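You operate a simulated robot arm through the tools that you are given. There is no shell and no other tool. Be economical: measure what you need, move in short steps, check, and stop when the job is done.

Carry out the task below with a simulated two-armed robot. There is one attempt and no reset: what you move stays moved.

## Task
Pick up the blue-capped exhale filter with one hand, pass it to the other hand and put it on the low shelf with the load box. Set down upright: blue-capped exhale filter.
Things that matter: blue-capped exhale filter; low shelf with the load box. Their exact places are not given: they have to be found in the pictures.

Only the result counts: the job must be done as asked and must still hold three seconds after the hand-in. Knocking over, shifting, dropping, spilling or breaking anything else fails it.

## Robot
Two 7-joint arms with two-finger parallel grippers on one trunk, on a base that drives. Base frame: it is fixed to the floor where the robot stands at the start and does not move with it; the origin is under the middle of the robot, x ahead of it, y to its left, z up; the surface under the hand at the start is at about z = 0.76. Units: m, degrees, N and s.
The left shoulder is at the start at [-0.024, 0.035, 1.124], the right one opposite. With the tool pointing down near the work surface each hand reaches from about 0.1 to 0.6 m from the robot's upright axis, wherever it stands, measured 20 degrees to its own side. Places, roughly: low shelf with the load box [0.7, 0.8, 0.3]. Payload 1.57 kg a hand.
The TCP of each hand is the grasp point between the finger pads, 0.03 m short of the fingertips. In the tool frame z runs along the fingers and y along their closing line. Largest opening 0.08 m; finger width 0.017, thickness 0.012; the body of the gripper, 0.04 by 0.082 m, starts 0.08 m behind the TCP.
Orientation is that of the tool frame in the base frame, as a unit quaternion [x, y, z, w]. With the fingers straight down and closing along the base's y, the tool's x points along the base's -x, its y along +y and its z along -z.

## Interface
- The arms move only by the tool nudge_tool. It takes "left_commands", "right_commands" or both (then of equal length, played together; a hand with none holds still); each is text: rows parted by semicolons, each of 7 numbers parted by spaces: the shift along the base's x, y, z in m, then the turn, a rotation vector about the base's x, y, z in degrees, then the gripper command, from -1 (fully open) to 1 (shut), values between in proportion. In form: tx ty tz ax ay az hand; .... A call has 1 to 20 rows; each row shifts and turns the commanded pose from where the row before left it. A row lasts 0.2 s, in which the tool goes at most 0.05 m and 8.6 degrees; a call with a longer step from one row to the next is refused whole, and so is a gripper value outside its range. Where a pose cannot be reached the arm comes as near as it can. A force on the tool above 40 N (or 10 N above the force at the start of the call, whichever is more), or a blocked arm, ends the call early, and 0.2 s more pass. The fingers move at their own pace (about 0.045 m/s each) and stop on an object; they squeeze with about 29 N. The grip force told is the motor's: it shows also when the fingers shut on nothing. Time passes only in rows, and 0.2 s behind the last, so rows that do not move let the fingers close. The reply holds the time, the measured pose of the TCP, the force on the tool along the base axes, the opening and the grip force, in the units named above and with some noise, with the torque about the TCP (base axes, N m) and any sound that the robot's microphone picked up.
- Cameras (640 x 400 px; columns grow to the right, rows downward): "scene" is now at [0.0528, -0.0913, 1.2626]; the picture's right is [-0.10, -0.99, -0.03], its down [-0.43, 0.07, -0.90] and it looks along [0.90, -0.08, -0.43] (base axes); focal length 273 px, centre (320, 200). "left" rides on the left gripper at [0.072, 0.007, -0.122] in its tool frame; the picture's right is [-0.09, 1.00, 0.00], its down [-0.84, -0.08, -0.54] and it looks along [-0.54, -0.05, 0.84] (tool axes); focal length 238 px, centre (320, 200). "right" rides on the right gripper at [0.072, -0.007, -0.122] in its tool frame; the picture's right is [0.09, 1.00, 0.00], its down [-0.84, 0.08, -0.54] and it looks along [-0.54, 0.05, 0.84] (tool axes); focal length 238 px, centre (320, 200).
- camera(camera): a new picture of that camera. The clock stands still meanwhile.
- slide_trunk(by): slides the trunk up (or, below 0, down) by that many m; the arms and the scene camera ride with it, the base frame stays. It gives what a move gives, with no picture.
- steer(legs): drives the robot by 1 to 6 legs, each [ahead, left, turn to the left] in m, m and degrees, along the robot's own axes; the way and the turn of a leg run together, so that a leg with both is an arc; at most 1.5 m and 180 degrees a leg. The arms and the cameras ride along, it lands a little off, and it stops where it bumps. It gives what a move gives.
- turn_head(pan, tilt): turns the head with the scene camera to pan (to the left, within 80 degrees either way) and tilt (down, from -29 to 69), counted from straight ahead of the robot. It gives what a move gives.
- measure_at(camera, pixels): there is no depth. For up to 12 entries [column, row, z] of the newest picture of that camera ("zoom" is the newest enlarged one), the place [x, y] in the base frame at which the ray of that pixel passes the height z, good to about 0.002 m. The clock stands still meanwhile.
- close_up(camera, box): a new picture of the part [left, top, right, bottom] of that camera's present view, enlarged. The clock stands still meanwhile.
- hand_in(): hands the job in; it is judged then, once.

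Keep the steps short. Do not move on a guess: measure, check each grasp and each placing, and mend mistakes. In all there are 80 turns and 62 pictures (those below and enlarged ones count). Leave the grippers open and the arms clear of the work at the hand-in unless told otherwise, and finish with a single line.

The tools are called after ">>>" by a JSON object that holds its "op" and its "data". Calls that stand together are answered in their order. nudge_tool: Moves the arms, as the interface text tells. Its arguments: {"type":"object","properties":{"left_commands":{"type":"string"},"right_commands":{"type":"string"}},"required":[]} The other tools are called the same way: slide_trunk (by) slides the trunk up or down; steer (legs) drives the base; turn_head (pan, tilt) turns the head that bears the scene camera; camera (camera) takes a picture; measure_at (camera, pixels) gives the place at which the rays of pixels pass given heights; close_up (camera, box) takes an enlarged picture of a part of a camera's view; hand_in () hands the job in.

At the start:

```text
time: 0.0
left_tool_pos: [0.3474, 0.1332, 0.9386]
left_ee_rot: [0.003, 0.998, 0.012, -0.063]
left_contact_force: [-0.9, 0.4, -0.9]
left_wrist_torque: [0.0, 0.01, -0.01]
left_width: 0.0798
left_gripper_force: 0.0
right_tool_pos: [0.4347, -0.3066, 1.0775]
right_ee_rot: [0.0, 1.0, 0.014, 0.016]
right_contact_force: [-0.9, -0.4, 0.7]
right_wrist_torque: [-0.02, -0.01, -0.05]
right_width: 0.0801
right_gripper_force: 0.0
trunk travel left (down, up): [-0.175, 0.395]
robot x, y, heading: [-0.0102, -0.0482, -0.1]
head pan, tilt: [-6.0, 27.3]
```

scene: 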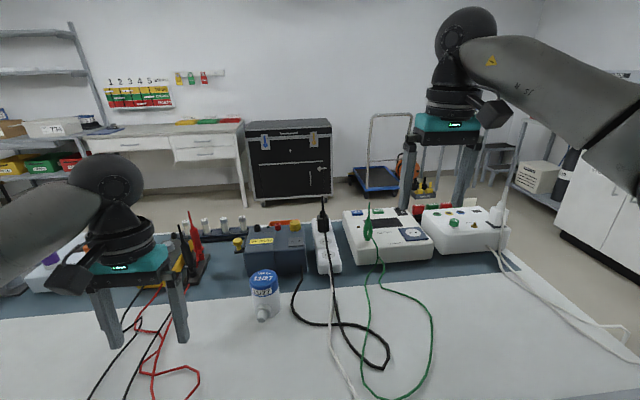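
right: 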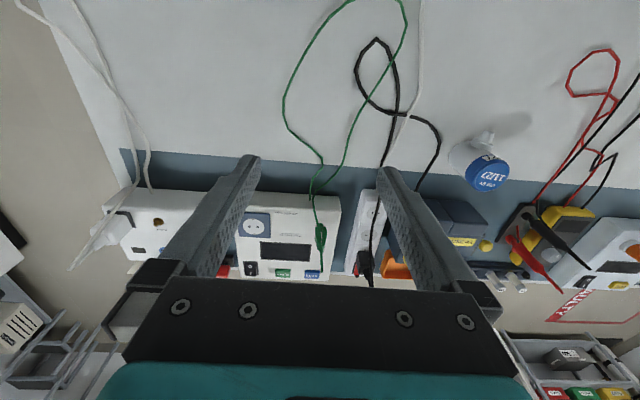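
left: 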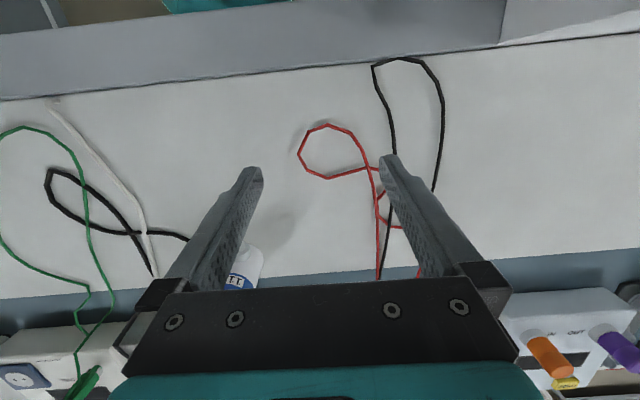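

The blue-capped filter stands near pixel (265,290) in the scene view. I'll enlarge it first and measure afterwards.

>>> {"op": "close_up", "data": {"camera": "scene", "box": [215, 250, 315, 340]}}

>>> {"op": "close_up", "data": {"camera": "right", "box": [420, 110, 560, 210]}}

>>> {"op": "measure_at", "data": {"camera": "scene", "pixels": [[264, 276, 0.86], [264, 318, 0.76], [250, 285, 0.84], [279, 285, 0.84], [262, 320, 0.78], [264, 270, 0.86]]}}

>>> {"op": "measure_at", "data": {"camera": "right", "pixels": [[488, 172, 0.86], [488, 172, 0.84], [466, 172, 0.84], [510, 172, 0.84], [470, 155, 0.76], [487, 135, 0.78]]}}

```text
4.44 times, centred on (265, 295) of scene
```

zoom: 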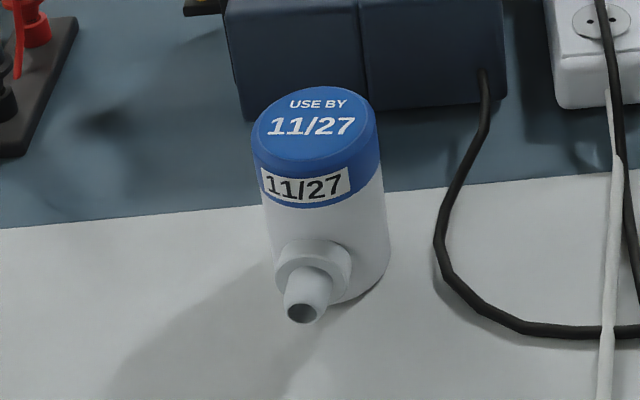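

```text
4.00 times, centred on (490, 160) of right
```

zoom: 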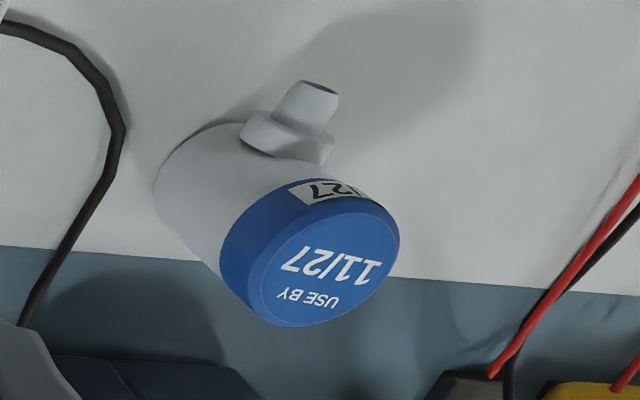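

```text
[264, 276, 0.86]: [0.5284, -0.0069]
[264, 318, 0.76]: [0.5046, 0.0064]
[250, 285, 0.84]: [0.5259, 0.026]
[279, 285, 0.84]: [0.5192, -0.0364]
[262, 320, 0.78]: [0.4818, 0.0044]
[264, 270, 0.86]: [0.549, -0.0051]
```

```text
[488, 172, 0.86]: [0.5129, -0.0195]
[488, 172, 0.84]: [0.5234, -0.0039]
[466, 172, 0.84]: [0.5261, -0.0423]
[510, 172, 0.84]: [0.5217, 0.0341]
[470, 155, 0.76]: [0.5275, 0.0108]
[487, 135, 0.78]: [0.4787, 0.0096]
```

The filter is an upright cylinder with a side spigot facing the robot. Next I triangulate the cap centre from both zooms and look left for the shelf.

>>> {"op": "measure_at", "data": {"camera": "scene", "pixels": [[263.9, 278.8, 0.82], [263.9, 278.8, 0.84], [263.9, 278.8, 0.86], [263.9, 278.8, 0.88], [249.8, 285, 0.86], [278, 285, 0.86], [261, 320, 0.78], [261, 320, 0.8], [270, 317, 0.76]]}}

>>> {"op": "measure_at", "data": {"camera": "right", "pixels": [[491.2, 175.5, 0.82], [491.2, 175.5, 0.84], [491.2, 175.5, 0.86], [491.2, 175.5, 0.88], [490, 132, 0.78], [490, 132, 0.8]]}}

>>> {"op": "turn_head", "data": {"pan": 50, "tilt": 35}}

>>> {"op": "camera", "data": {"camera": "scene"}}

```text
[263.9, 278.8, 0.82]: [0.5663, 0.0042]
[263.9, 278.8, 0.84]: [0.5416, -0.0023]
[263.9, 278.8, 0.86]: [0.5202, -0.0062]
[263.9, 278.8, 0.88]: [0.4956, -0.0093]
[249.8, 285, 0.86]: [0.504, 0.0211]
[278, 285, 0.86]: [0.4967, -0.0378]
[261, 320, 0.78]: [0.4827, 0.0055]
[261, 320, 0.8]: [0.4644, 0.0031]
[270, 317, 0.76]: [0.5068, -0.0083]
```

```text
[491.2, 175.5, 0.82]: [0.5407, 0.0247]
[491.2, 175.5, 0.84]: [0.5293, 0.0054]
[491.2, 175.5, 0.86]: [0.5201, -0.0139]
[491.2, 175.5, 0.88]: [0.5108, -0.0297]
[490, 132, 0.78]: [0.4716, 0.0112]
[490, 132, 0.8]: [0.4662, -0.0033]
```

```text
time: 1.2
left_tool_pos: [0.3482, 0.134, 0.9373]
left_ee_rot: [0.003, 0.998, 0.011, -0.065]
left_contact_force: [0.1, -0.6, -0.2]
left_wrist_torque: [0.0, 0.01, -0.02]
left_width: 0.0797
left_gripper_force: 0.1
right_tool_pos: [0.4363, -0.307, 1.0772]
right_ee_rot: [-0.003, 1.0, 0.013, 0.015]
right_contact_force: [-0.5, -0.6, -0.4]
right_wrist_torque: [0.02, 0.0, 0.04]
right_width: 0.0802
right_gripper_force: 0.1
trunk travel left (down, up): [-0.175, 0.395]
robot x, y, heading: [-0.0139, -0.0525, 0.3]
head pan, tilt: [50.0, 35.0]
```

```text
56 pictures are left
```

scene: 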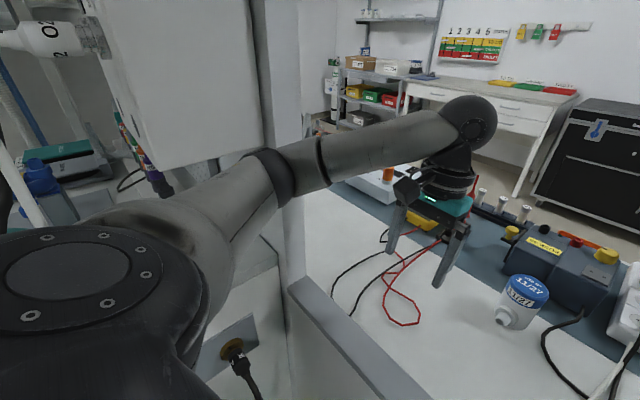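

The cap top centre comes out near (0.522,-0.006,0.858) with a radius of about 0.03. The left arm hides the shelf area, so I raise the left hand and look again.

>>> {"op": "nudge_tool", "data": {"left_commands": "0 0 0.05 0 0 0 -1; 0 0 0.05 0 0 0 -1; 0 0 0.05 0 0 0 -1; 0 0 0.05 0 0 0 -1; 0 -0.04 0.03 0 0 0 -1"}}

>>> {"op": "turn_head", "data": {"pan": 60, "tilt": 45}}

>>> {"op": "camera", "data": {"camera": "scene"}}

>>> {"op": "camera", "data": {"camera": "left"}}

```text
time: 1.8
left_tool_pos: [0.2978, 0.1232, 0.9141]
left_ee_rot: [0.018, 0.982, -0.01, -0.188]
left_contact_force: [0.6, -0.4, -0.1]
left_wrist_torque: [-0.02, 0.05, 0.0]
left_width: 0.0802
left_gripper_force: 0.1
right_tool_pos: [0.4338, -0.3011, 1.0782]
right_ee_rot: [-0.005, 1.0, 0.009, 0.013]
right_contact_force: [-0.5, -0.1, 0.2]
right_wrist_torque: [0.02, -0.02, -0.01]
right_width: 0.0802
right_gripper_force: 0.0
trunk travel left (down, up): [-0.175, 0.395]
robot x, y, heading: [-0.018, -0.0569, 0.6]
head pan, tilt: [50.0, 35.0]
stopped in row 2 (left hand): the arm was blocked; the commanded pose is now the measured one
```

```text
time: 2.5
left_tool_pos: [0.2977, 0.125, 0.9144]
left_ee_rot: [0.016, 0.981, -0.008, -0.191]
left_contact_force: [-0.2, -0.4, 0.2]
left_wrist_torque: [0.02, -0.01, 0.0]
left_width: 0.0798
left_gripper_force: 0.1
right_tool_pos: [0.4332, -0.3004, 1.0783]
right_ee_rot: [-0.003, 1.0, 0.011, 0.015]
right_contact_force: [-0.2, -0.7, 0.4]
right_wrist_torque: [-0.02, 0.01, 0.0]
right_width: 0.0797
right_gripper_force: 0.1
trunk travel left (down, up): [-0.175, 0.395]
robot x, y, heading: [-0.0213, -0.0514, 0.2]
head pan, tilt: [60.0, 45.0]
```

```text
55 pictures are left
```

scene: 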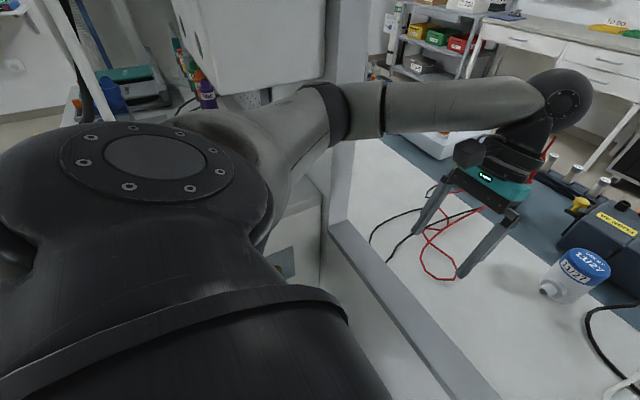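

```text
54 pictures are left
```

left: 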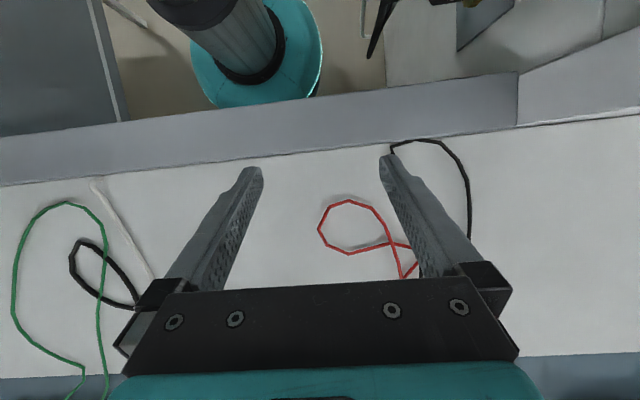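

The left arm folded up and was blocked, and the shelf is still hidden. I measure the post and rail positions, and try the head at a few other angles.

>>> {"op": "measure_at", "data": {"camera": "scene", "pixels": [[340, 225, 0.8], [345, 215, 0.76], [300, 280, 0.3], [300, 250, 0.3], [440, 390, 0.8], [270, 100, 0.3], [380, 145, 0.76], [450, 150, 0.76]]}}

>>> {"op": "turn_head", "data": {"pan": 75, "tilt": 15}}

>>> {"op": "camera", "data": {"camera": "scene"}}

>>> {"op": "turn_head", "data": {"pan": -75, "tilt": 35}}

>>> {"op": "camera", "data": {"camera": "scene"}}

```text
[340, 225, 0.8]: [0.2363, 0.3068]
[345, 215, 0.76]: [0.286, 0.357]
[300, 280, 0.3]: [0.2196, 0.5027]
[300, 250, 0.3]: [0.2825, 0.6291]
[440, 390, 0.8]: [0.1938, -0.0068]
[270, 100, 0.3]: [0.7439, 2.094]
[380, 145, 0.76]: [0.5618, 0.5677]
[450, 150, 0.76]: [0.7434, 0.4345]
```

```text
time: 3.4
left_tool_pos: [0.2964, 0.1254, 0.9119]
left_ee_rot: [0.016, 0.981, -0.007, -0.194]
left_contact_force: [-0.3, 0.5, -0.3]
left_wrist_torque: [-0.01, 0.0, 0.04]
left_width: 0.0799
left_gripper_force: 0.0
right_tool_pos: [0.4334, -0.3011, 1.0787]
right_ee_rot: [-0.003, 1.0, 0.011, 0.015]
right_contact_force: [0.2, -0.3, -0.6]
right_wrist_torque: [0.0, 0.0, -0.01]
right_width: 0.08
right_gripper_force: 0.0
trunk travel left (down, up): [-0.175, 0.395]
robot x, y, heading: [-0.014, -0.0524, 0.8]
head pan, tilt: [75.0, 15.0]
```

```text
53 pictures are left
```

scene: 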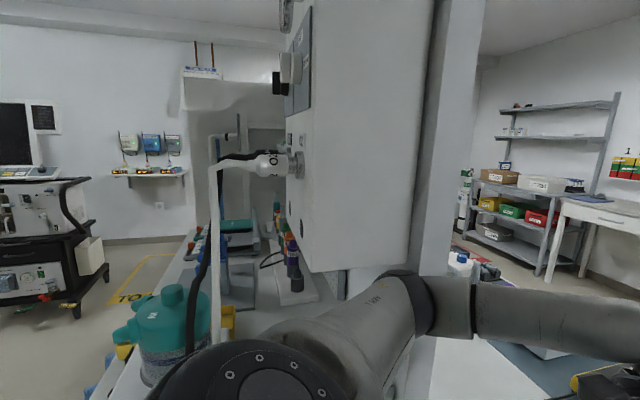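

```text
time: 5.8
left_tool_pos: [0.2956, 0.1254, 0.9094]
left_ee_rot: [0.016, 0.981, -0.006, -0.195]
left_contact_force: [-0.2, -0.3, -0.4]
left_wrist_torque: [-0.01, -0.02, 0.0]
left_width: 0.0802
left_gripper_force: 0.0
right_tool_pos: [0.4319, -0.3005, 1.0783]
right_ee_rot: [-0.003, 1.0, 0.011, 0.015]
right_contact_force: [0.7, 0.7, 0.2]
right_wrist_torque: [-0.02, -0.01, -0.01]
right_width: 0.0799
right_gripper_force: 0.0
trunk travel left (down, up): [-0.175, 0.395]
robot x, y, heading: [-0.0174, -0.0571, 0.5]
head pan, tilt: [-75.0, 35.0]
```

```text
52 pictures are left
```

scene: 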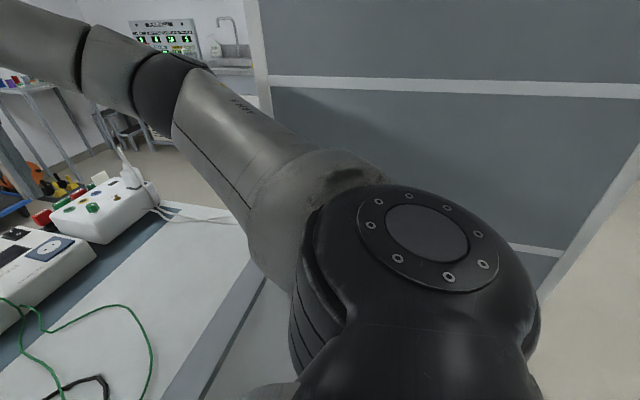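

There is a tall white cabinet and post on the left, close to the left elbow. I bring the left hand forward and up, straighten it, then turn it to the left so its camera can look for the shelf.

>>> {"op": "nudge_tool", "data": {"left_commands": "0.04 0 0.02 0 -5.6 0 -1; 0.04 0 0.02 0 -5.6 0 -1; 0.04 0 0.02 0 -5.6 0 -1; 0.03 0 0.03 0 -5.6 0 -1; 0.02 0 0.03 0 0 0 -1"}}

>>> {"op": "turn_head", "data": {"pan": 40, "tilt": 30}}

>>> {"op": "camera", "data": {"camera": "scene"}}

```text
time: 7.0
left_tool_pos: [0.4947, 0.1399, 1.0262]
left_ee_rot: [0.024, 1.0, -0.012, -0.002]
left_contact_force: [-1.6, 0.6, 1.2]
left_wrist_torque: [-0.03, -0.15, 0.0]
left_width: 0.0799
left_gripper_force: 0.0
right_tool_pos: [0.4604, -0.282, 1.0737]
right_ee_rot: [-0.002, 1.0, 0.001, 0.003]
right_contact_force: [-0.9, 0.2, 1.5]
right_wrist_torque: [0.01, -0.21, 0.02]
right_width: 0.0799
right_gripper_force: 0.0
trunk travel left (down, up): [-0.175, 0.395]
robot x, y, heading: [-0.0136, -0.0492, 0.0]
head pan, tilt: [-75.0, 35.0]
```

```text
time: 8.9
left_tool_pos: [0.4936, 0.1403, 1.0218]
left_ee_rot: [0.021, 1.0, -0.011, -0.006]
left_contact_force: [-0.6, -0.2, -0.1]
left_wrist_torque: [0.02, 0.0, 0.02]
left_width: 0.0799
left_gripper_force: 0.0
right_tool_pos: [0.461, -0.2826, 1.0691]
right_ee_rot: [-0.001, 1.0, 0.0, 0.0]
right_contact_force: [-0.1, 0.3, -0.1]
right_wrist_torque: [0.01, -0.01, -0.01]
right_width: 0.0797
right_gripper_force: 0.1
trunk travel left (down, up): [-0.175, 0.395]
robot x, y, heading: [-0.0162, -0.0521, -0.0]
head pan, tilt: [40.0, 30.0]
```

```text
51 pictures are left
```

scene: 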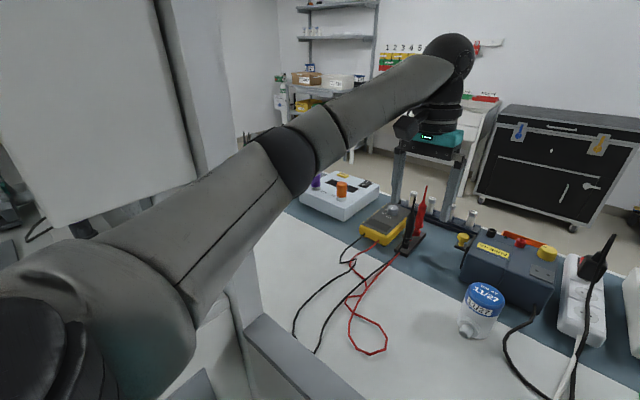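

Now I turn the left hand about the vertical so its camera looks left.

>>> {"op": "nudge_tool", "data": {"left_commands": "0 0 0.02 0 0 8.5 -1; 0 0 0.02 0 0 8.5 -1; 0 0 0.02 0 0 8.5 -1; 0 0 0.02 0 0 8.5 -1; 0 0 0 0 0 8.5 -1; 0 0 0 0 0 8.5 -1; 0 0 0 0 0 8.5 -1; 0 0 0 0 0 8.5 -1; 0 0 0 0 0 8.5 -1"}}

>>> {"op": "camera", "data": {"camera": "left"}}

```text
time: 10.9
left_tool_pos: [0.4948, 0.1407, 1.1026]
left_ee_rot: [-0.603, 0.798, -0.013, 0.002]
left_contact_force: [-0.1, 0.3, 1.3]
left_wrist_torque: [0.02, 0.0, 0.02]
left_width: 0.0799
left_gripper_force: 0.0
right_tool_pos: [0.4624, -0.2824, 1.0695]
right_ee_rot: [-0.002, 1.0, -0.001, 0.0]
right_contact_force: [0.0, 0.0, -0.3]
right_wrist_torque: [0.0, 0.04, -0.03]
right_width: 0.0803
right_gripper_force: 0.1
trunk travel left (down, up): [-0.175, 0.395]
robot x, y, heading: [-0.0118, -0.0517, 0.1]
head pan, tilt: [40.0, 30.0]
```

```text
50 pictures are left
```

left: 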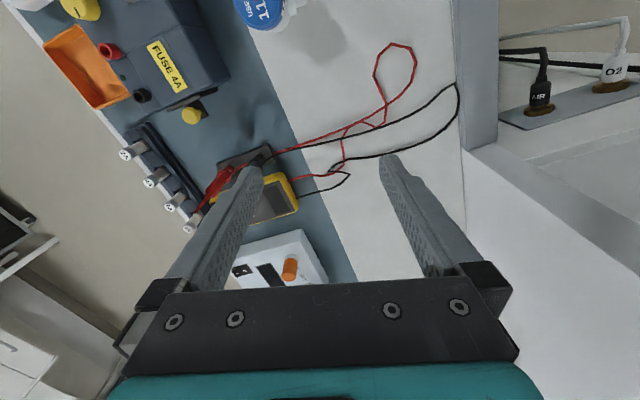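

The table runs on to the left and hides what is below it, so I tilt the hand further for a longer view.

>>> {"op": "nudge_tool", "data": {"left_commands": "0 0 0 8.5 0 0 -1; 0 0 0 8.5 0 0 -1; 0 0 0 8.5 0 0 -1; 0 0 0 8.5 0 0 -1"}}

>>> {"op": "camera", "data": {"camera": "left"}}

```text
time: 11.9
left_tool_pos: [0.4957, 0.1416, 1.1021]
left_ee_rot: [-0.575, 0.767, 0.222, 0.179]
left_contact_force: [-0.6, 0.2, -0.4]
left_wrist_torque: [-0.01, -0.02, 0.06]
left_width: 0.08
left_gripper_force: 0.1
right_tool_pos: [0.462, -0.2824, 1.0692]
right_ee_rot: [-0.002, 1.0, -0.001, 0.0]
right_contact_force: [-0.4, 0.6, 0.0]
right_wrist_torque: [0.01, 0.01, 0.02]
right_width: 0.0799
right_gripper_force: 0.0
trunk travel left (down, up): [-0.175, 0.395]
robot x, y, heading: [-0.0164, -0.0531, 0.3]
head pan, tilt: [40.0, 30.0]
```

```text
49 pictures are left
```

left: 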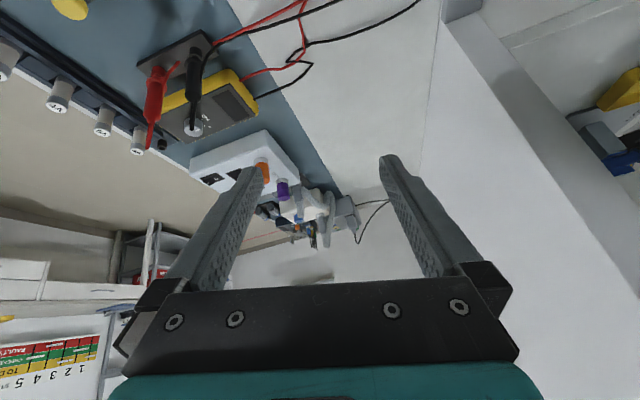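

Beyond the table's left edge, around (320,215), some objects show; I enlarge that part.

>>> {"op": "close_up", "data": {"camera": "left", "box": [220, 160, 420, 285]}}

>>> {"op": "measure_at", "data": {"camera": "left", "pixels": [[340, 195, 0.76], [385, 190, 0.76], [320, 215, 0.3], [345, 215, 0.3], [310, 280, 0.0], [430, 170, 0.76]]}}

```text
3.20 times, centred on (320, 222) of left
```

zoom: 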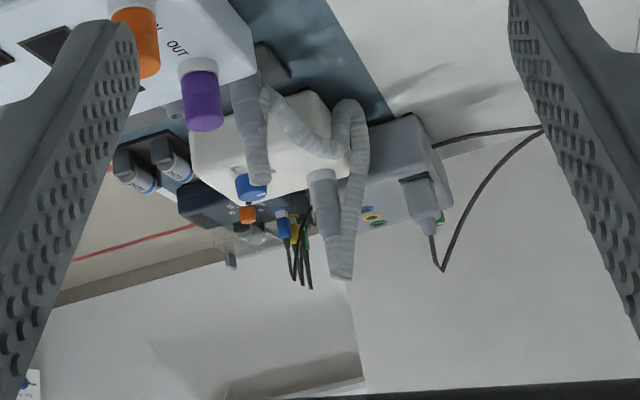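

```text
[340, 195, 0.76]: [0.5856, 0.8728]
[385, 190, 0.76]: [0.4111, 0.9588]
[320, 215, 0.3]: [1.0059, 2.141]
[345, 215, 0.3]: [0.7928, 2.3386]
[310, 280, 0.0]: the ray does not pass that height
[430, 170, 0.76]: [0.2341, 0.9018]
```

The table reaches to y≈0.9, so the shelf near (0.7,0.8,0.3) is probably under it or at its far side. I back up half a metre with the arms high and look beneath.

>>> {"op": "steer", "data": {"legs": [[-0.5, 0, 0]]}}

>>> {"op": "turn_head", "data": {"pan": 30, "tilt": 30}}

>>> {"op": "camera", "data": {"camera": "scene"}}

```text
time: 14.9
left_tool_pos: [-0.0039, 0.1401, 1.1037]
left_ee_rot: [-0.578, 0.765, 0.222, 0.178]
left_contact_force: [0.3, 0.4, 1.0]
left_wrist_torque: [0.01, -0.01, -0.02]
left_width: 0.08
left_gripper_force: 0.1
right_tool_pos: [-0.0338, -0.2824, 1.0698]
right_ee_rot: [-0.005, 1.0, 0.0, 0.0]
right_contact_force: [-0.8, -0.2, -0.3]
right_wrist_torque: [0.02, -0.02, 0.02]
right_width: 0.0798
right_gripper_force: 0.1
trunk travel left (down, up): [-0.175, 0.395]
robot x, y, heading: [-0.5135, -0.0538, 0.9]
head pan, tilt: [40.0, 30.0]
```

```text
time: 15.6
left_tool_pos: [-0.003, 0.1422, 1.104]
left_ee_rot: [-0.578, 0.765, 0.222, 0.176]
left_contact_force: [-0.5, -0.8, 0.1]
left_wrist_torque: [0.03, -0.01, -0.01]
left_width: 0.0799
left_gripper_force: 0.0
right_tool_pos: [-0.0332, -0.2828, 1.0696]
right_ee_rot: [-0.006, 1.0, 0.0, 0.0]
right_contact_force: [0.6, 0.5, 0.5]
right_wrist_torque: [-0.03, 0.01, -0.04]
right_width: 0.0797
right_gripper_force: 0.0
trunk travel left (down, up): [-0.175, 0.395]
robot x, y, heading: [-0.5152, -0.0586, 0.6]
head pan, tilt: [30.0, 30.0]
```

```text
47 pictures are left
```

scene: 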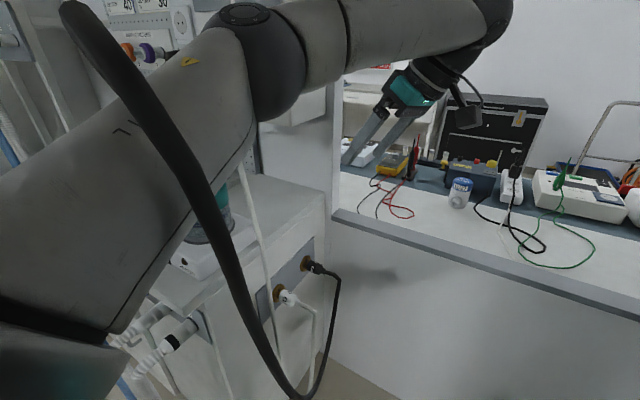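

The counter front is closed by a panel and the ventilator bench stands on the left. I look round from here for the ways past it.

>>> {"op": "turn_head", "data": {"pan": -30, "tilt": 25}}

>>> {"op": "camera", "data": {"camera": "scene"}}

>>> {"op": "turn_head", "data": {"pan": 80, "tilt": 25}}

>>> {"op": "camera", "data": {"camera": "scene"}}

>>> {"op": "turn_head", "data": {"pan": -80, "tilt": 25}}

>>> {"op": "camera", "data": {"camera": "scene"}}

```text
time: 16.9
left_tool_pos: [-0.0034, 0.1417, 1.1023]
left_ee_rot: [-0.578, 0.765, 0.222, 0.177]
left_contact_force: [0.5, -0.2, -1.1]
left_wrist_torque: [-0.01, -0.02, 0.04]
left_width: 0.0801
left_gripper_force: 0.1
right_tool_pos: [-0.0335, -0.2822, 1.0692]
right_ee_rot: [-0.006, 1.0, 0.0, 0.0]
right_contact_force: [0.4, -0.4, -1.0]
right_wrist_torque: [-0.01, -0.05, 0.0]
right_width: 0.0797
right_gripper_force: 0.0
trunk travel left (down, up): [-0.175, 0.395]
robot x, y, heading: [-0.5139, -0.0564, 0.9]
head pan, tilt: [-30.0, 25.0]
```

```text
46 pictures are left
```

scene: 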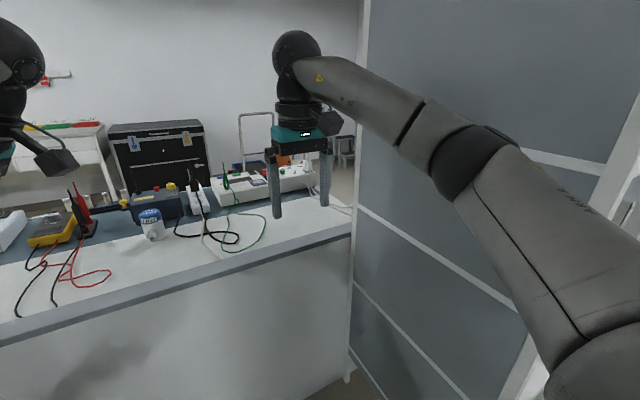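

```text
time: 18.8
left_tool_pos: [-0.0031, 0.1411, 1.1024]
left_ee_rot: [-0.578, 0.765, 0.222, 0.177]
left_contact_force: [-0.6, 0.1, 0.2]
left_wrist_torque: [-0.03, 0.02, 0.02]
left_width: 0.0802
left_gripper_force: 0.2
right_tool_pos: [-0.0334, -0.2827, 1.0705]
right_ee_rot: [-0.005, 1.0, 0.001, 0.001]
right_contact_force: [0.1, -0.7, -0.4]
right_wrist_torque: [0.02, 0.0, 0.05]
right_width: 0.0802
right_gripper_force: 0.1
trunk travel left (down, up): [-0.175, 0.395]
robot x, y, heading: [-0.5121, -0.0589, 0.7]
head pan, tilt: [80.0, 25.0]
```

```text
45 pictures are left
```

scene: 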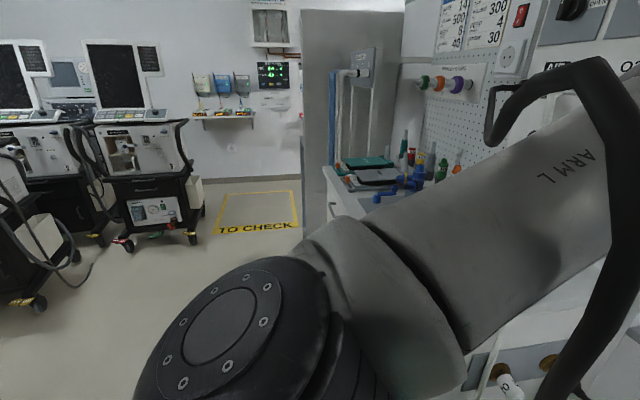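

```text
time: 21.2
left_tool_pos: [-0.0039, 0.1427, 1.1032]
left_ee_rot: [-0.578, 0.765, 0.222, 0.177]
left_contact_force: [0.4, -0.1, 0.2]
left_wrist_torque: [0.03, -0.02, -0.04]
left_width: 0.0803
left_gripper_force: 0.0
right_tool_pos: [-0.0335, -0.2836, 1.0693]
right_ee_rot: [-0.005, 1.0, 0.0, 0.0]
right_contact_force: [0.0, 0.0, -0.2]
right_wrist_torque: [0.01, 0.0, 0.0]
right_width: 0.0802
right_gripper_force: 0.0
trunk travel left (down, up): [-0.175, 0.395]
robot x, y, heading: [-0.5116, -0.0551, 0.8]
head pan, tilt: [-80.0, 25.0]
```

```text
44 pictures are left
```

scene: 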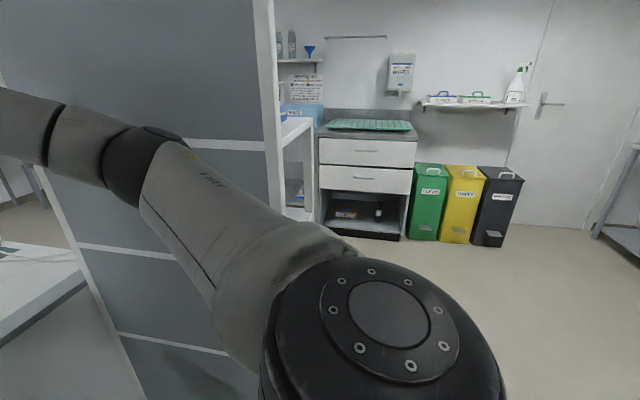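

The counter is a pass-through with a closed front. The way to its far side seems to lead round the grey partition on the right. I'll take the filter in the right hand first, then drive round and hand it over once I can see the shelf. First I straighten the left hand and drive back up to the counter.

>>> {"op": "nudge_tool", "data": {"left_commands": "0 0 0 -8.5 0 0 -1; 0 0 0 -8.5 0 0 -1; 0 0 0 -8.5 0 0 -1; 0 0 0 -8.5 0 0 -1; 0 0 0 0 0 -8.5 -1; 0 0 0 0 0 -8.5 -1; 0 0 0 0 0 -8.5 -1; 0 0 0 0 0 -8.5 -1; 0 0 0 0 0 -8.5 -1; 0 0 0 0 0 -8.5 -1; 0 0 0 0 0 -8.5 -1; 0 0 0 0 0 -8.5 -1; 0 0 0 0 0 -8.5 -1"}}

>>> {"op": "turn_head", "data": {"pan": 0, "tilt": 35}}

>>> {"op": "steer", "data": {"legs": [[0.5, 0, 0]]}}

>>> {"op": "camera", "data": {"camera": "scene"}}

>>> {"op": "camera", "data": {"camera": "right"}}

```text
time: 24.0
left_tool_pos: [-0.004, 0.1422, 1.103]
left_ee_rot: [0.019, 1.0, -0.009, -0.008]
left_contact_force: [-0.7, -0.6, 0.5]
left_wrist_torque: [0.06, 0.0, -0.01]
left_width: 0.0801
left_gripper_force: 0.1
right_tool_pos: [-0.0338, -0.2822, 1.0693]
right_ee_rot: [-0.005, 1.0, 0.0, 0.0]
right_contact_force: [0.4, 0.3, 0.2]
right_wrist_torque: [0.0, -0.03, 0.0]
right_width: 0.0799
right_gripper_force: 0.1
trunk travel left (down, up): [-0.175, 0.395]
robot x, y, heading: [-0.513, -0.0563, 0.7]
head pan, tilt: [-80.0, 25.0]
```

```text
time: 25.6
left_tool_pos: [-0.0041, 0.142, 1.103]
left_ee_rot: [0.017, 1.0, -0.009, -0.006]
left_contact_force: [-0.5, 0.5, 0.5]
left_wrist_torque: [-0.01, 0.04, 0.01]
left_width: 0.0798
left_gripper_force: 0.0
right_tool_pos: [-0.0339, -0.2843, 1.0702]
right_ee_rot: [-0.005, 1.0, 0.0, 0.0]
right_contact_force: [-0.5, 0.2, -0.6]
right_wrist_torque: [-0.01, 0.04, 0.02]
right_width: 0.08
right_gripper_force: 0.0
trunk travel left (down, up): [-0.175, 0.395]
robot x, y, heading: [-0.5151, -0.0591, 0.6]
head pan, tilt: [0.0, 35.0]
```

```text
time: 28.4
left_tool_pos: [0.4848, 0.1457, 1.1027]
left_ee_rot: [0.019, 1.0, -0.01, -0.007]
left_contact_force: [0.5, 0.0, -0.9]
left_wrist_torque: [0.0, 0.0, -0.03]
left_width: 0.08
left_gripper_force: 0.0
right_tool_pos: [0.4542, -0.2782, 1.0698]
right_ee_rot: [-0.005, 1.0, 0.001, -0.001]
right_contact_force: [0.4, -0.2, -0.6]
right_wrist_torque: [0.01, 0.01, -0.07]
right_width: 0.0799
right_gripper_force: 0.0
trunk travel left (down, up): [-0.175, 0.395]
robot x, y, heading: [-0.0245, -0.052, 0.8]
head pan, tilt: [0.0, 35.0]
```

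```text
43 pictures are left
```

scene: 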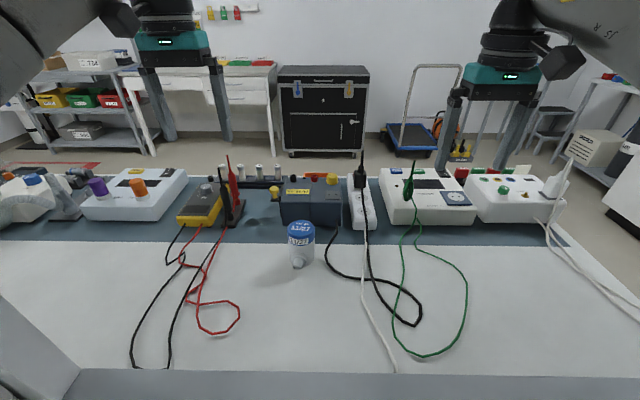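

```text
42 pictures are left
```

right: 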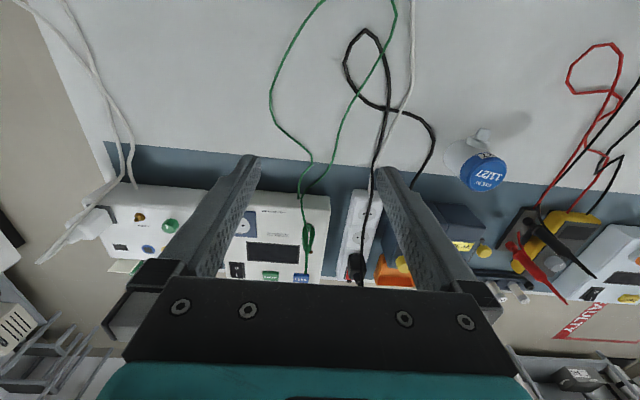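

The view is the same as before. I shift the left hand 6 cm aside and bring the right hand above the filter.

>>> {"op": "nudge_tool", "data": {"left_commands": "0 0.02 0 0 0 0 -1; 0 0.02 0 0 0 0 -1; 0 0.02 0 0 0 0 -1; 0 0.01 0 0 0 0 -1; 0 0 0 0 0 0 -1; 0 0 0 0 0 0 -1; 0 0 0 0 0 0 -1; 0 0 0 0 0 0 -1", "right_commands": "0.01 0.034 -0.01 0 0 0 -1; 0.01 0.034 -0.01 0 0 0 -1; 0.01 0.034 -0.01 0 0 0 -1; 0.01 0.034 -0.01 0 0 0 -1; 0.01 0.034 -0.01 0 0 0 -1; 0.01 0.034 -0.01 0 0 0 -1; 0.008 0.034 -0.01 0 0 0 -1; 0 0.034 -0.01 0 0 0 -1"}}

>>> {"op": "camera", "data": {"camera": "right"}}

>>> {"op": "camera", "data": {"camera": "scene"}}

```text
time: 30.2
left_tool_pos: [0.4851, 0.215, 1.1022]
left_ee_rot: [0.019, 1.0, -0.008, -0.007]
left_contact_force: [-0.1, 0.7, 0.1]
left_wrist_torque: [0.0, -0.01, -0.03]
left_width: 0.0799
left_gripper_force: 0.1
right_tool_pos: [0.5109, -0.0149, 0.9869]
right_ee_rot: [-0.005, 1.0, 0.0, 0.0]
right_contact_force: [-0.3, 1.3, -0.7]
right_wrist_torque: [-0.01, 0.02, -0.01]
right_width: 0.0801
right_gripper_force: 0.1
right hand out of reach, approached as far as the arm can: row 8
trunk travel left (down, up): [-0.175, 0.395]
robot x, y, heading: [-0.0259, -0.0522, 0.9]
head pan, tilt: [0.0, 35.0]
```

```text
41 pictures are left
```

right: 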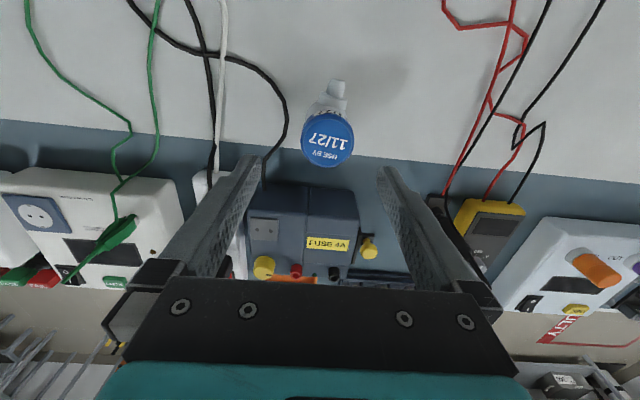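

```text
40 pictures are left
```

scene: 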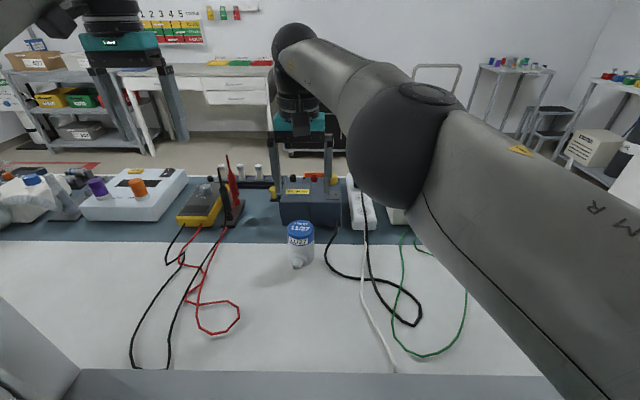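

The right arm is near its reach. I re-measure the cap centre from both cameras.

>>> {"op": "measure_at", "data": {"camera": "right", "pixels": [[327, 140, 0.85], [327, 140, 0.86], [327, 140, 0.87], [301, 140, 0.855], [354, 140, 0.855]]}}

>>> {"op": "measure_at", "data": {"camera": "scene", "pixels": [[301, 229, 0.85], [301, 229, 0.86], [301, 229, 0.87], [288, 232, 0.855], [315, 232, 0.855], [362, 180, 0.85]]}}

>>> {"op": "close_up", "data": {"camera": "scene", "box": [260, 150, 380, 275]}}

```text
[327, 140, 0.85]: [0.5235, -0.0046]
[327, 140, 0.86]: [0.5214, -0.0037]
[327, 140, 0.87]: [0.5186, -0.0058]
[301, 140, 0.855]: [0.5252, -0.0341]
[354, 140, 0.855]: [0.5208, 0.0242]
```

```text
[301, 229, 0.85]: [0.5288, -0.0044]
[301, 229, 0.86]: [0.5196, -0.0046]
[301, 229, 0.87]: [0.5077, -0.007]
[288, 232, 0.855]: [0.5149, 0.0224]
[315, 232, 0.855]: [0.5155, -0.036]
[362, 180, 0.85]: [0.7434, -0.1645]
```

```text
3.20 times, centred on (320, 212) of scene
```

zoom: 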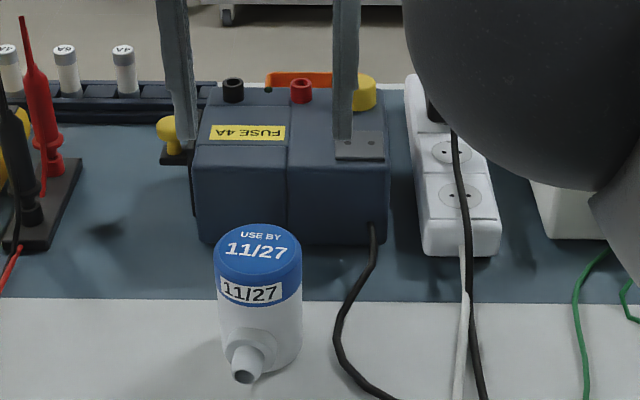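

The cap centre is (0.5215,-0.0045), top z≈0.858. I lower in two stages and check the centring at z≈0.90.

>>> {"op": "nudge_tool", "data": {"right_commands": "0.002 0.002 -0.03 0 0 0 -1; 0.003 0.003 -0.03 0 0 0 -1; 0.003 0.003 -0.02 0 0 0 -1; 0.002 0.002 -0.005 0 0 0 -1; 0 0 0 0 0 0 -1"}}

>>> {"op": "camera", "data": {"camera": "right"}}

```text
time: 31.4
left_tool_pos: [0.4851, 0.2174, 1.1023]
left_ee_rot: [0.018, 1.0, -0.009, -0.007]
left_contact_force: [-0.4, -0.1, 0.2]
left_wrist_torque: [0.01, 0.01, -0.01]
left_width: 0.0801
left_gripper_force: 0.0
right_tool_pos: [0.5124, -0.0055, 0.9024]
right_ee_rot: [-0.004, 1.0, 0.0, 0.001]
right_contact_force: [-1.0, 0.7, 0.4]
right_wrist_torque: [0.0, -0.02, -0.02]
right_width: 0.0801
right_gripper_force: 0.1
right hand out of reach, approached as far as the arm can: row 2, 3
trunk travel left (down, up): [-0.175, 0.395]
robot x, y, heading: [-0.0207, -0.053, 0.6]
head pan, tilt: [0.0, 35.0]
```

```text
38 pictures are left
```

right: 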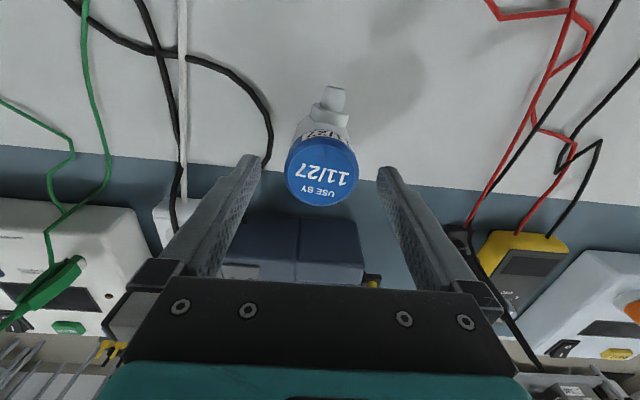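

y is centred (fingers at ±0.04 about -0.0055, filter at -0.0045), x is 9 mm short. I lower while pushing x a little further and look at the readings before closing.

>>> {"op": "nudge_tool", "data": {"right_commands": "0.004 0 -0.012 0 0 0 -1; 0.004 0.001 -0.012 0 0 0 -1; 0.002 0 -0.014 0 0 0 -1; 0 0 -0.01 0 0 0 -1; 0 0 -0.005 0 0 0 -1; 0 0 0 0 0 0 -1"}}

>>> {"op": "camera", "data": {"camera": "scene"}}

>>> {"op": "camera", "data": {"camera": "right"}}

```text
time: 32.8
left_tool_pos: [0.4844, 0.2178, 1.1025]
left_ee_rot: [0.019, 1.0, -0.01, -0.006]
left_contact_force: [0.1, -0.5, -0.9]
left_wrist_torque: [0.03, -0.02, 0.02]
left_width: 0.0801
left_gripper_force: 0.0
right_tool_pos: [0.5113, -0.0128, 0.8482]
right_ee_rot: [-0.006, 1.0, 0.0, 0.0]
right_contact_force: [-0.4, 0.9, 0.9]
right_wrist_torque: [-0.05, 0.0, 0.01]
right_width: 0.0799
right_gripper_force: 0.0
right hand out of reach, approached as far as the arm can: row 1, 2, 3
trunk travel left (down, up): [-0.175, 0.395]
robot x, y, heading: [-0.0248, -0.053, 0.8]
head pan, tilt: [0.0, 35.0]
```

```text
37 pictures are left
```

scene: 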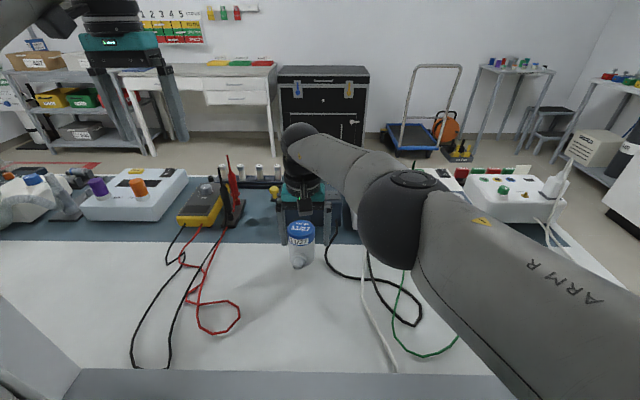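

```text
36 pictures are left
```

right: 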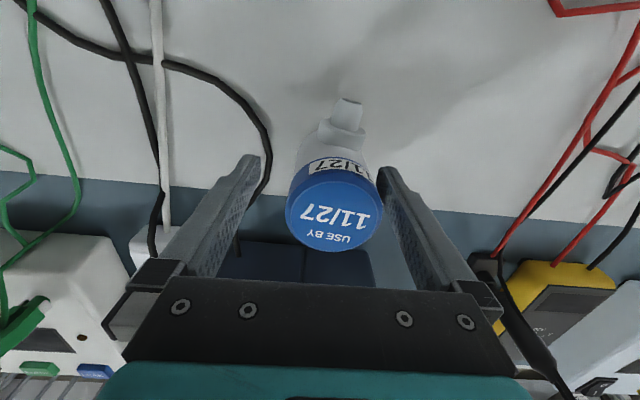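

The hand is 10 mm short in x and 8 mm in y, so the grip would be off-axis. I raise, drive 1.5 cm ahead and 1 cm left, then come down again.

>>> {"op": "nudge_tool", "data": {"right_commands": "0 0 0.02 0 0 0 -1; 0 0 0.02 0 0 0 -1; 0 0 0.02 0 0 0 -1; 0 0 0 0 0 0 -1"}}

>>> {"op": "steer", "data": {"legs": [[0.02, 0.015, 0]]}}

```text
time: 33.8
left_tool_pos: [0.4846, 0.2167, 1.1028]
left_ee_rot: [0.019, 1.0, -0.009, -0.007]
left_contact_force: [-0.6, 0.2, 0.5]
left_wrist_torque: [-0.03, -0.03, 0.01]
left_width: 0.0802
left_gripper_force: 0.1
right_tool_pos: [0.5125, -0.0131, 0.9077]
right_ee_rot: [-0.005, 1.0, 0.0, 0.0]
right_contact_force: [0.2, 0.2, 0.4]
right_wrist_torque: [0.02, -0.01, -0.01]
right_width: 0.0801
right_gripper_force: 0.0
trunk travel left (down, up): [-0.175, 0.395]
robot x, y, heading: [-0.0262, -0.0503, 0.5]
head pan, tilt: [0.0, 35.0]
```

```text
time: 34.6
left_tool_pos: [0.5043, 0.2319, 1.1005]
left_ee_rot: [0.018, 1.0, -0.01, -0.007]
left_contact_force: [-0.3, 0.2, 0.2]
left_wrist_torque: [0.0, -0.01, 0.02]
left_width: 0.0801
left_gripper_force: 0.1
right_tool_pos: [0.532, 0.0017, 0.9056]
right_ee_rot: [-0.005, 1.0, 0.0, -0.001]
right_contact_force: [1.2, 0.3, -0.6]
right_wrist_torque: [0.01, 0.04, -0.01]
right_width: 0.0799
right_gripper_force: 0.1
trunk travel left (down, up): [-0.175, 0.395]
robot x, y, heading: [-0.0061, -0.0333, 0.6]
head pan, tilt: [0.0, 35.0]
```

Now the hand is at (0.532,0.002). I correct by (-0.0105,-0.0065) and lower to z≈0.85.

>>> {"op": "nudge_tool", "data": {"right_commands": "-0.0105 -0.0065 0 0 0 0 -1; 0 0 -0.02 0 0 0 -1; 0 0 -0.02 0 0 0 -1; 0 0 -0.015 0 0 0 -1; 0 0 0 0 0 0 -1"}}

>>> {"op": "camera", "data": {"camera": "right"}}

```text
time: 35.9
left_tool_pos: [0.5051, 0.2324, 1.1013]
left_ee_rot: [0.018, 1.0, -0.01, -0.006]
left_contact_force: [-0.3, 0.2, 0.0]
left_wrist_torque: [-0.01, 0.0, 0.01]
left_width: 0.0801
left_gripper_force: 0.0
right_tool_pos: [0.5233, -0.006, 0.8539]
right_ee_rot: [-0.005, 1.0, 0.0, 0.0]
right_contact_force: [0.7, -0.5, 0.9]
right_wrist_torque: [0.0, 0.0, 0.01]
right_width: 0.0798
right_gripper_force: 0.2
trunk travel left (down, up): [-0.175, 0.395]
robot x, y, heading: [-0.0033, -0.035, 0.7]
head pan, tilt: [0.0, 35.0]
```

```text
35 pictures are left
```

right: 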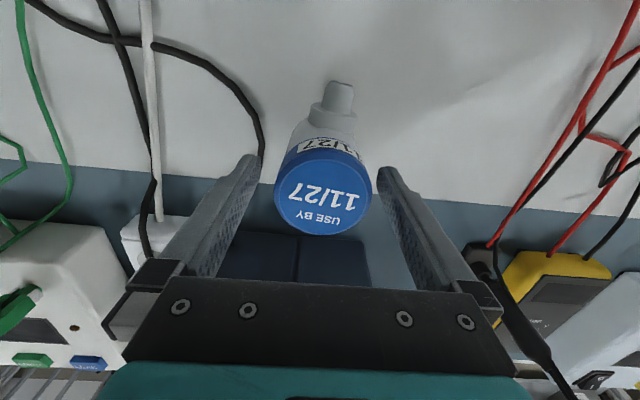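

The cap sits centred between the fingers. I close the grip and check width and force.

>>> {"op": "nudge_tool", "data": {"right_commands": "0 0 -0.003 0 0 0 0; 0 0 0 0 0 0 1; 0 0 0 0 0 0 1; 0 0 0 0 0 0 1; 0 0 0 0 0 0 1; 0 0 0 0 0 0 1"}}

```text
time: 37.2
left_tool_pos: [0.5042, 0.2316, 1.1024]
left_ee_rot: [0.018, 1.0, -0.01, -0.006]
left_contact_force: [-0.1, 0.3, -0.2]
left_wrist_torque: [0.0, -0.02, 0.02]
left_width: 0.0802
left_gripper_force: 0.0
right_tool_pos: [0.522, -0.0057, 0.8495]
right_ee_rot: [-0.005, 1.0, 0.001, 0.0]
right_contact_force: [-0.2, 0.7, 2.8]
right_wrist_torque: [0.07, 0.0, 0.0]
right_width: 0.0584
right_gripper_force: 29.1
trunk travel left (down, up): [-0.175, 0.395]
robot x, y, heading: [-0.0022, -0.0351, 0.5]
head pan, tilt: [0.0, 35.0]
```

It grips at 0.058 m with 29 N. I lift straight up slowly and check that it holds.

>>> {"op": "nudge_tool", "data": {"right_commands": "0 0 0.01 0 0 0 1; 0 0 0.02 0 0 0 1; 0 0 0.03 0 0 0 1; 0 0 0.03 0 0 0 1; 0 0 0.03 0 0 0 1; -0.02 0 0.03 0 0 0 1; -0.02 0 0.03 0 0 0 1"}}

>>> {"op": "camera", "data": {"camera": "right"}}

>>> {"op": "camera", "data": {"camera": "scene"}}

```text
time: 38.9
left_tool_pos: [0.5047, 0.2317, 1.1016]
left_ee_rot: [0.018, 1.0, -0.009, -0.007]
left_contact_force: [-0.1, 0.3, -0.5]
left_wrist_torque: [-0.01, -0.01, -0.01]
left_width: 0.08
left_gripper_force: 0.0
right_tool_pos: [0.4813, -0.0044, 1.0282]
right_ee_rot: [-0.005, 1.0, 0.0, 0.0]
right_contact_force: [-0.2, -0.3, -1.7]
right_wrist_torque: [0.0, 0.01, -0.04]
right_width: 0.0583
right_gripper_force: 29.8
trunk travel left (down, up): [-0.175, 0.395]
robot x, y, heading: [-0.0084, -0.0364, 0.6]
head pan, tilt: [0.0, 35.0]
```

```text
34 pictures are left
```

right: 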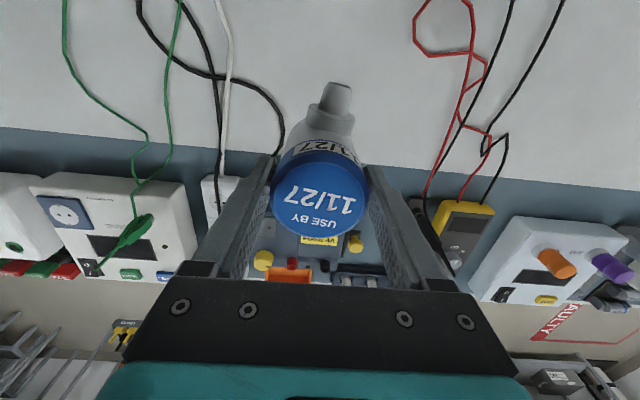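

```text
33 pictures are left
```

scene: 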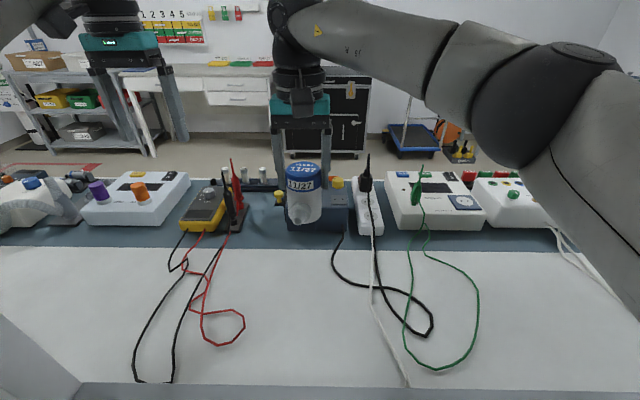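

The filter is held upright. I back off 0.7 m from the counter and look for the way round the partition, measuring floor points.

>>> {"op": "steer", "data": {"legs": [[-0.7, 0, 0]]}}

>>> {"op": "turn_head", "data": {"pan": -60, "tilt": 25}}

>>> {"op": "camera", "data": {"camera": "scene"}}

```text
time: 42.7
left_tool_pos: [-0.1987, 0.2242, 1.101]
left_ee_rot: [0.02, 1.0, -0.009, -0.006]
left_contact_force: [0.2, -0.5, -0.5]
left_wrist_torque: [0.01, -0.01, 0.01]
left_width: 0.0799
left_gripper_force: 0.1
right_tool_pos: [-0.2228, -0.0122, 1.0287]
right_ee_rot: [-0.003, 1.0, 0.0, 0.0]
right_contact_force: [-0.4, 0.9, -0.8]
right_wrist_torque: [0.0, -0.02, 0.03]
right_width: 0.0583
right_gripper_force: 28.6
trunk travel left (down, up): [-0.175, 0.395]
robot x, y, heading: [-0.7095, -0.0417, 0.2]
head pan, tilt: [0.0, 35.0]
```

```text
time: 44.0
left_tool_pos: [-0.1981, 0.2232, 1.101]
left_ee_rot: [0.022, 1.0, -0.009, -0.007]
left_contact_force: [0.3, -0.1, -0.4]
left_wrist_torque: [-0.04, 0.03, 0.04]
left_width: 0.0798
left_gripper_force: 0.0
right_tool_pos: [-0.2231, -0.0119, 1.0275]
right_ee_rot: [-0.002, 1.0, 0.0, 0.0]
right_contact_force: [0.1, 1.0, -1.0]
right_wrist_torque: [-0.01, 0.01, -0.04]
right_width: 0.0583
right_gripper_force: 29.0
trunk travel left (down, up): [-0.175, 0.395]
robot x, y, heading: [-0.7099, -0.0419, 0.4]
head pan, tilt: [-60.0, 25.0]
```

```text
32 pictures are left
```

scene: 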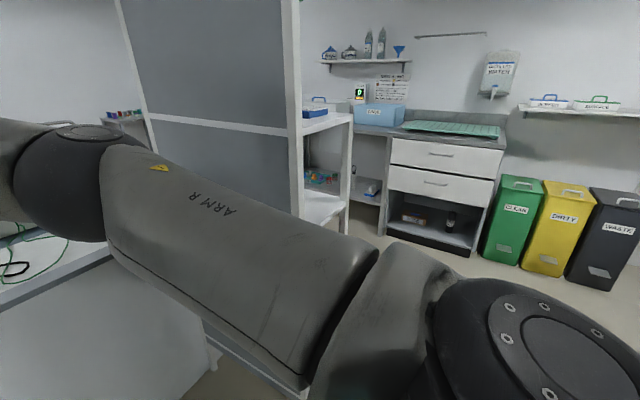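

I measure floor points around the partition, the rack behind it and the corner bench.

>>> {"op": "measure_at", "data": {"camera": "scene", "pixels": [[300, 395, 0], [345, 232, 0], [385, 235, 0], [470, 256, 0], [375, 205, 0], [210, 370, 0], [290, 100, 1.3], [130, 100, 1.3], [310, 250, 0], [565, 290, 0]]}}

>>> {"op": "turn_head", "data": {"pan": -35, "tilt": 5}}

>>> {"op": "camera", "data": {"camera": "scene"}}

```text
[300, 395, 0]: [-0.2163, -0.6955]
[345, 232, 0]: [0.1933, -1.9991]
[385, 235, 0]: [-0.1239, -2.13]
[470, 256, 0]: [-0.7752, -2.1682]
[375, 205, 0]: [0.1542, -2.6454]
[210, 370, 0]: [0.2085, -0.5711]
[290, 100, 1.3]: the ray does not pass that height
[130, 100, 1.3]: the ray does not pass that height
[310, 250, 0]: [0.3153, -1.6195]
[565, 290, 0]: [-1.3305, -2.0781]
```

```text
time: 44.9
left_tool_pos: [-0.1989, 0.2239, 1.1008]
left_ee_rot: [0.021, 1.0, -0.009, -0.007]
left_contact_force: [-0.1, -0.2, 0.5]
left_wrist_torque: [-0.01, 0.01, 0.01]
left_width: 0.08
left_gripper_force: 0.1
right_tool_pos: [-0.2236, -0.0119, 1.0272]
right_ee_rot: [-0.002, 1.0, 0.0, 0.0]
right_contact_force: [-0.5, -0.7, -1.0]
right_wrist_torque: [-0.02, -0.02, 0.01]
right_width: 0.0585
right_gripper_force: 29.5
trunk travel left (down, up): [-0.175, 0.395]
robot x, y, heading: [-0.7074, -0.0405, 0.4]
head pan, tilt: [-35.0, 5.0]
```

```text
31 pictures are left
```

scene: 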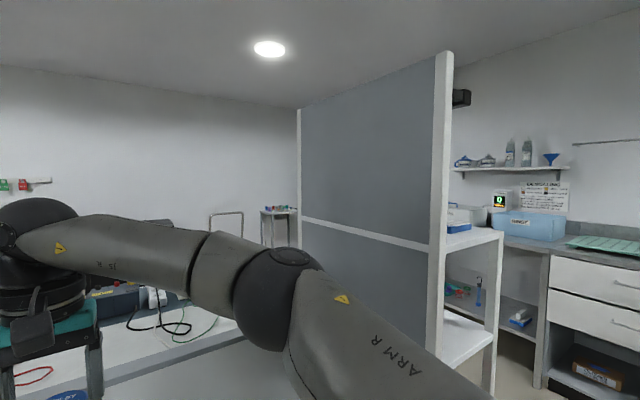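

The right side looks cluttered with a rack and a bench. I check the left side for a passage and measure there.

>>> {"op": "turn_head", "data": {"pan": 70, "tilt": 15}}

>>> {"op": "camera", "data": {"camera": "scene"}}

```text
time: 46.7
left_tool_pos: [-0.1981, 0.2237, 1.1017]
left_ee_rot: [0.021, 1.0, -0.01, -0.007]
left_contact_force: [-0.2, -0.6, -0.3]
left_wrist_torque: [0.03, 0.0, 0.01]
left_width: 0.0802
left_gripper_force: 0.1
right_tool_pos: [-0.2229, -0.0117, 1.0276]
right_ee_rot: [-0.003, 1.0, 0.0, 0.0]
right_contact_force: [-0.6, -0.4, -1.2]
right_wrist_torque: [0.01, 0.01, 0.0]
right_width: 0.0583
right_gripper_force: 28.7
trunk travel left (down, up): [-0.175, 0.395]
robot x, y, heading: [-0.7102, -0.0405, 0.5]
head pan, tilt: [70.0, 15.0]
```

```text
30 pictures are left
```

scene: 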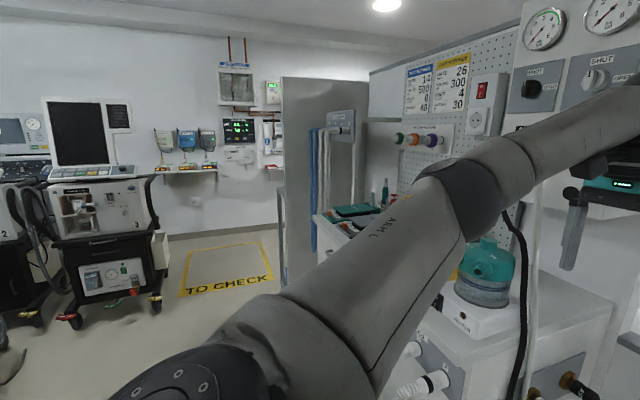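

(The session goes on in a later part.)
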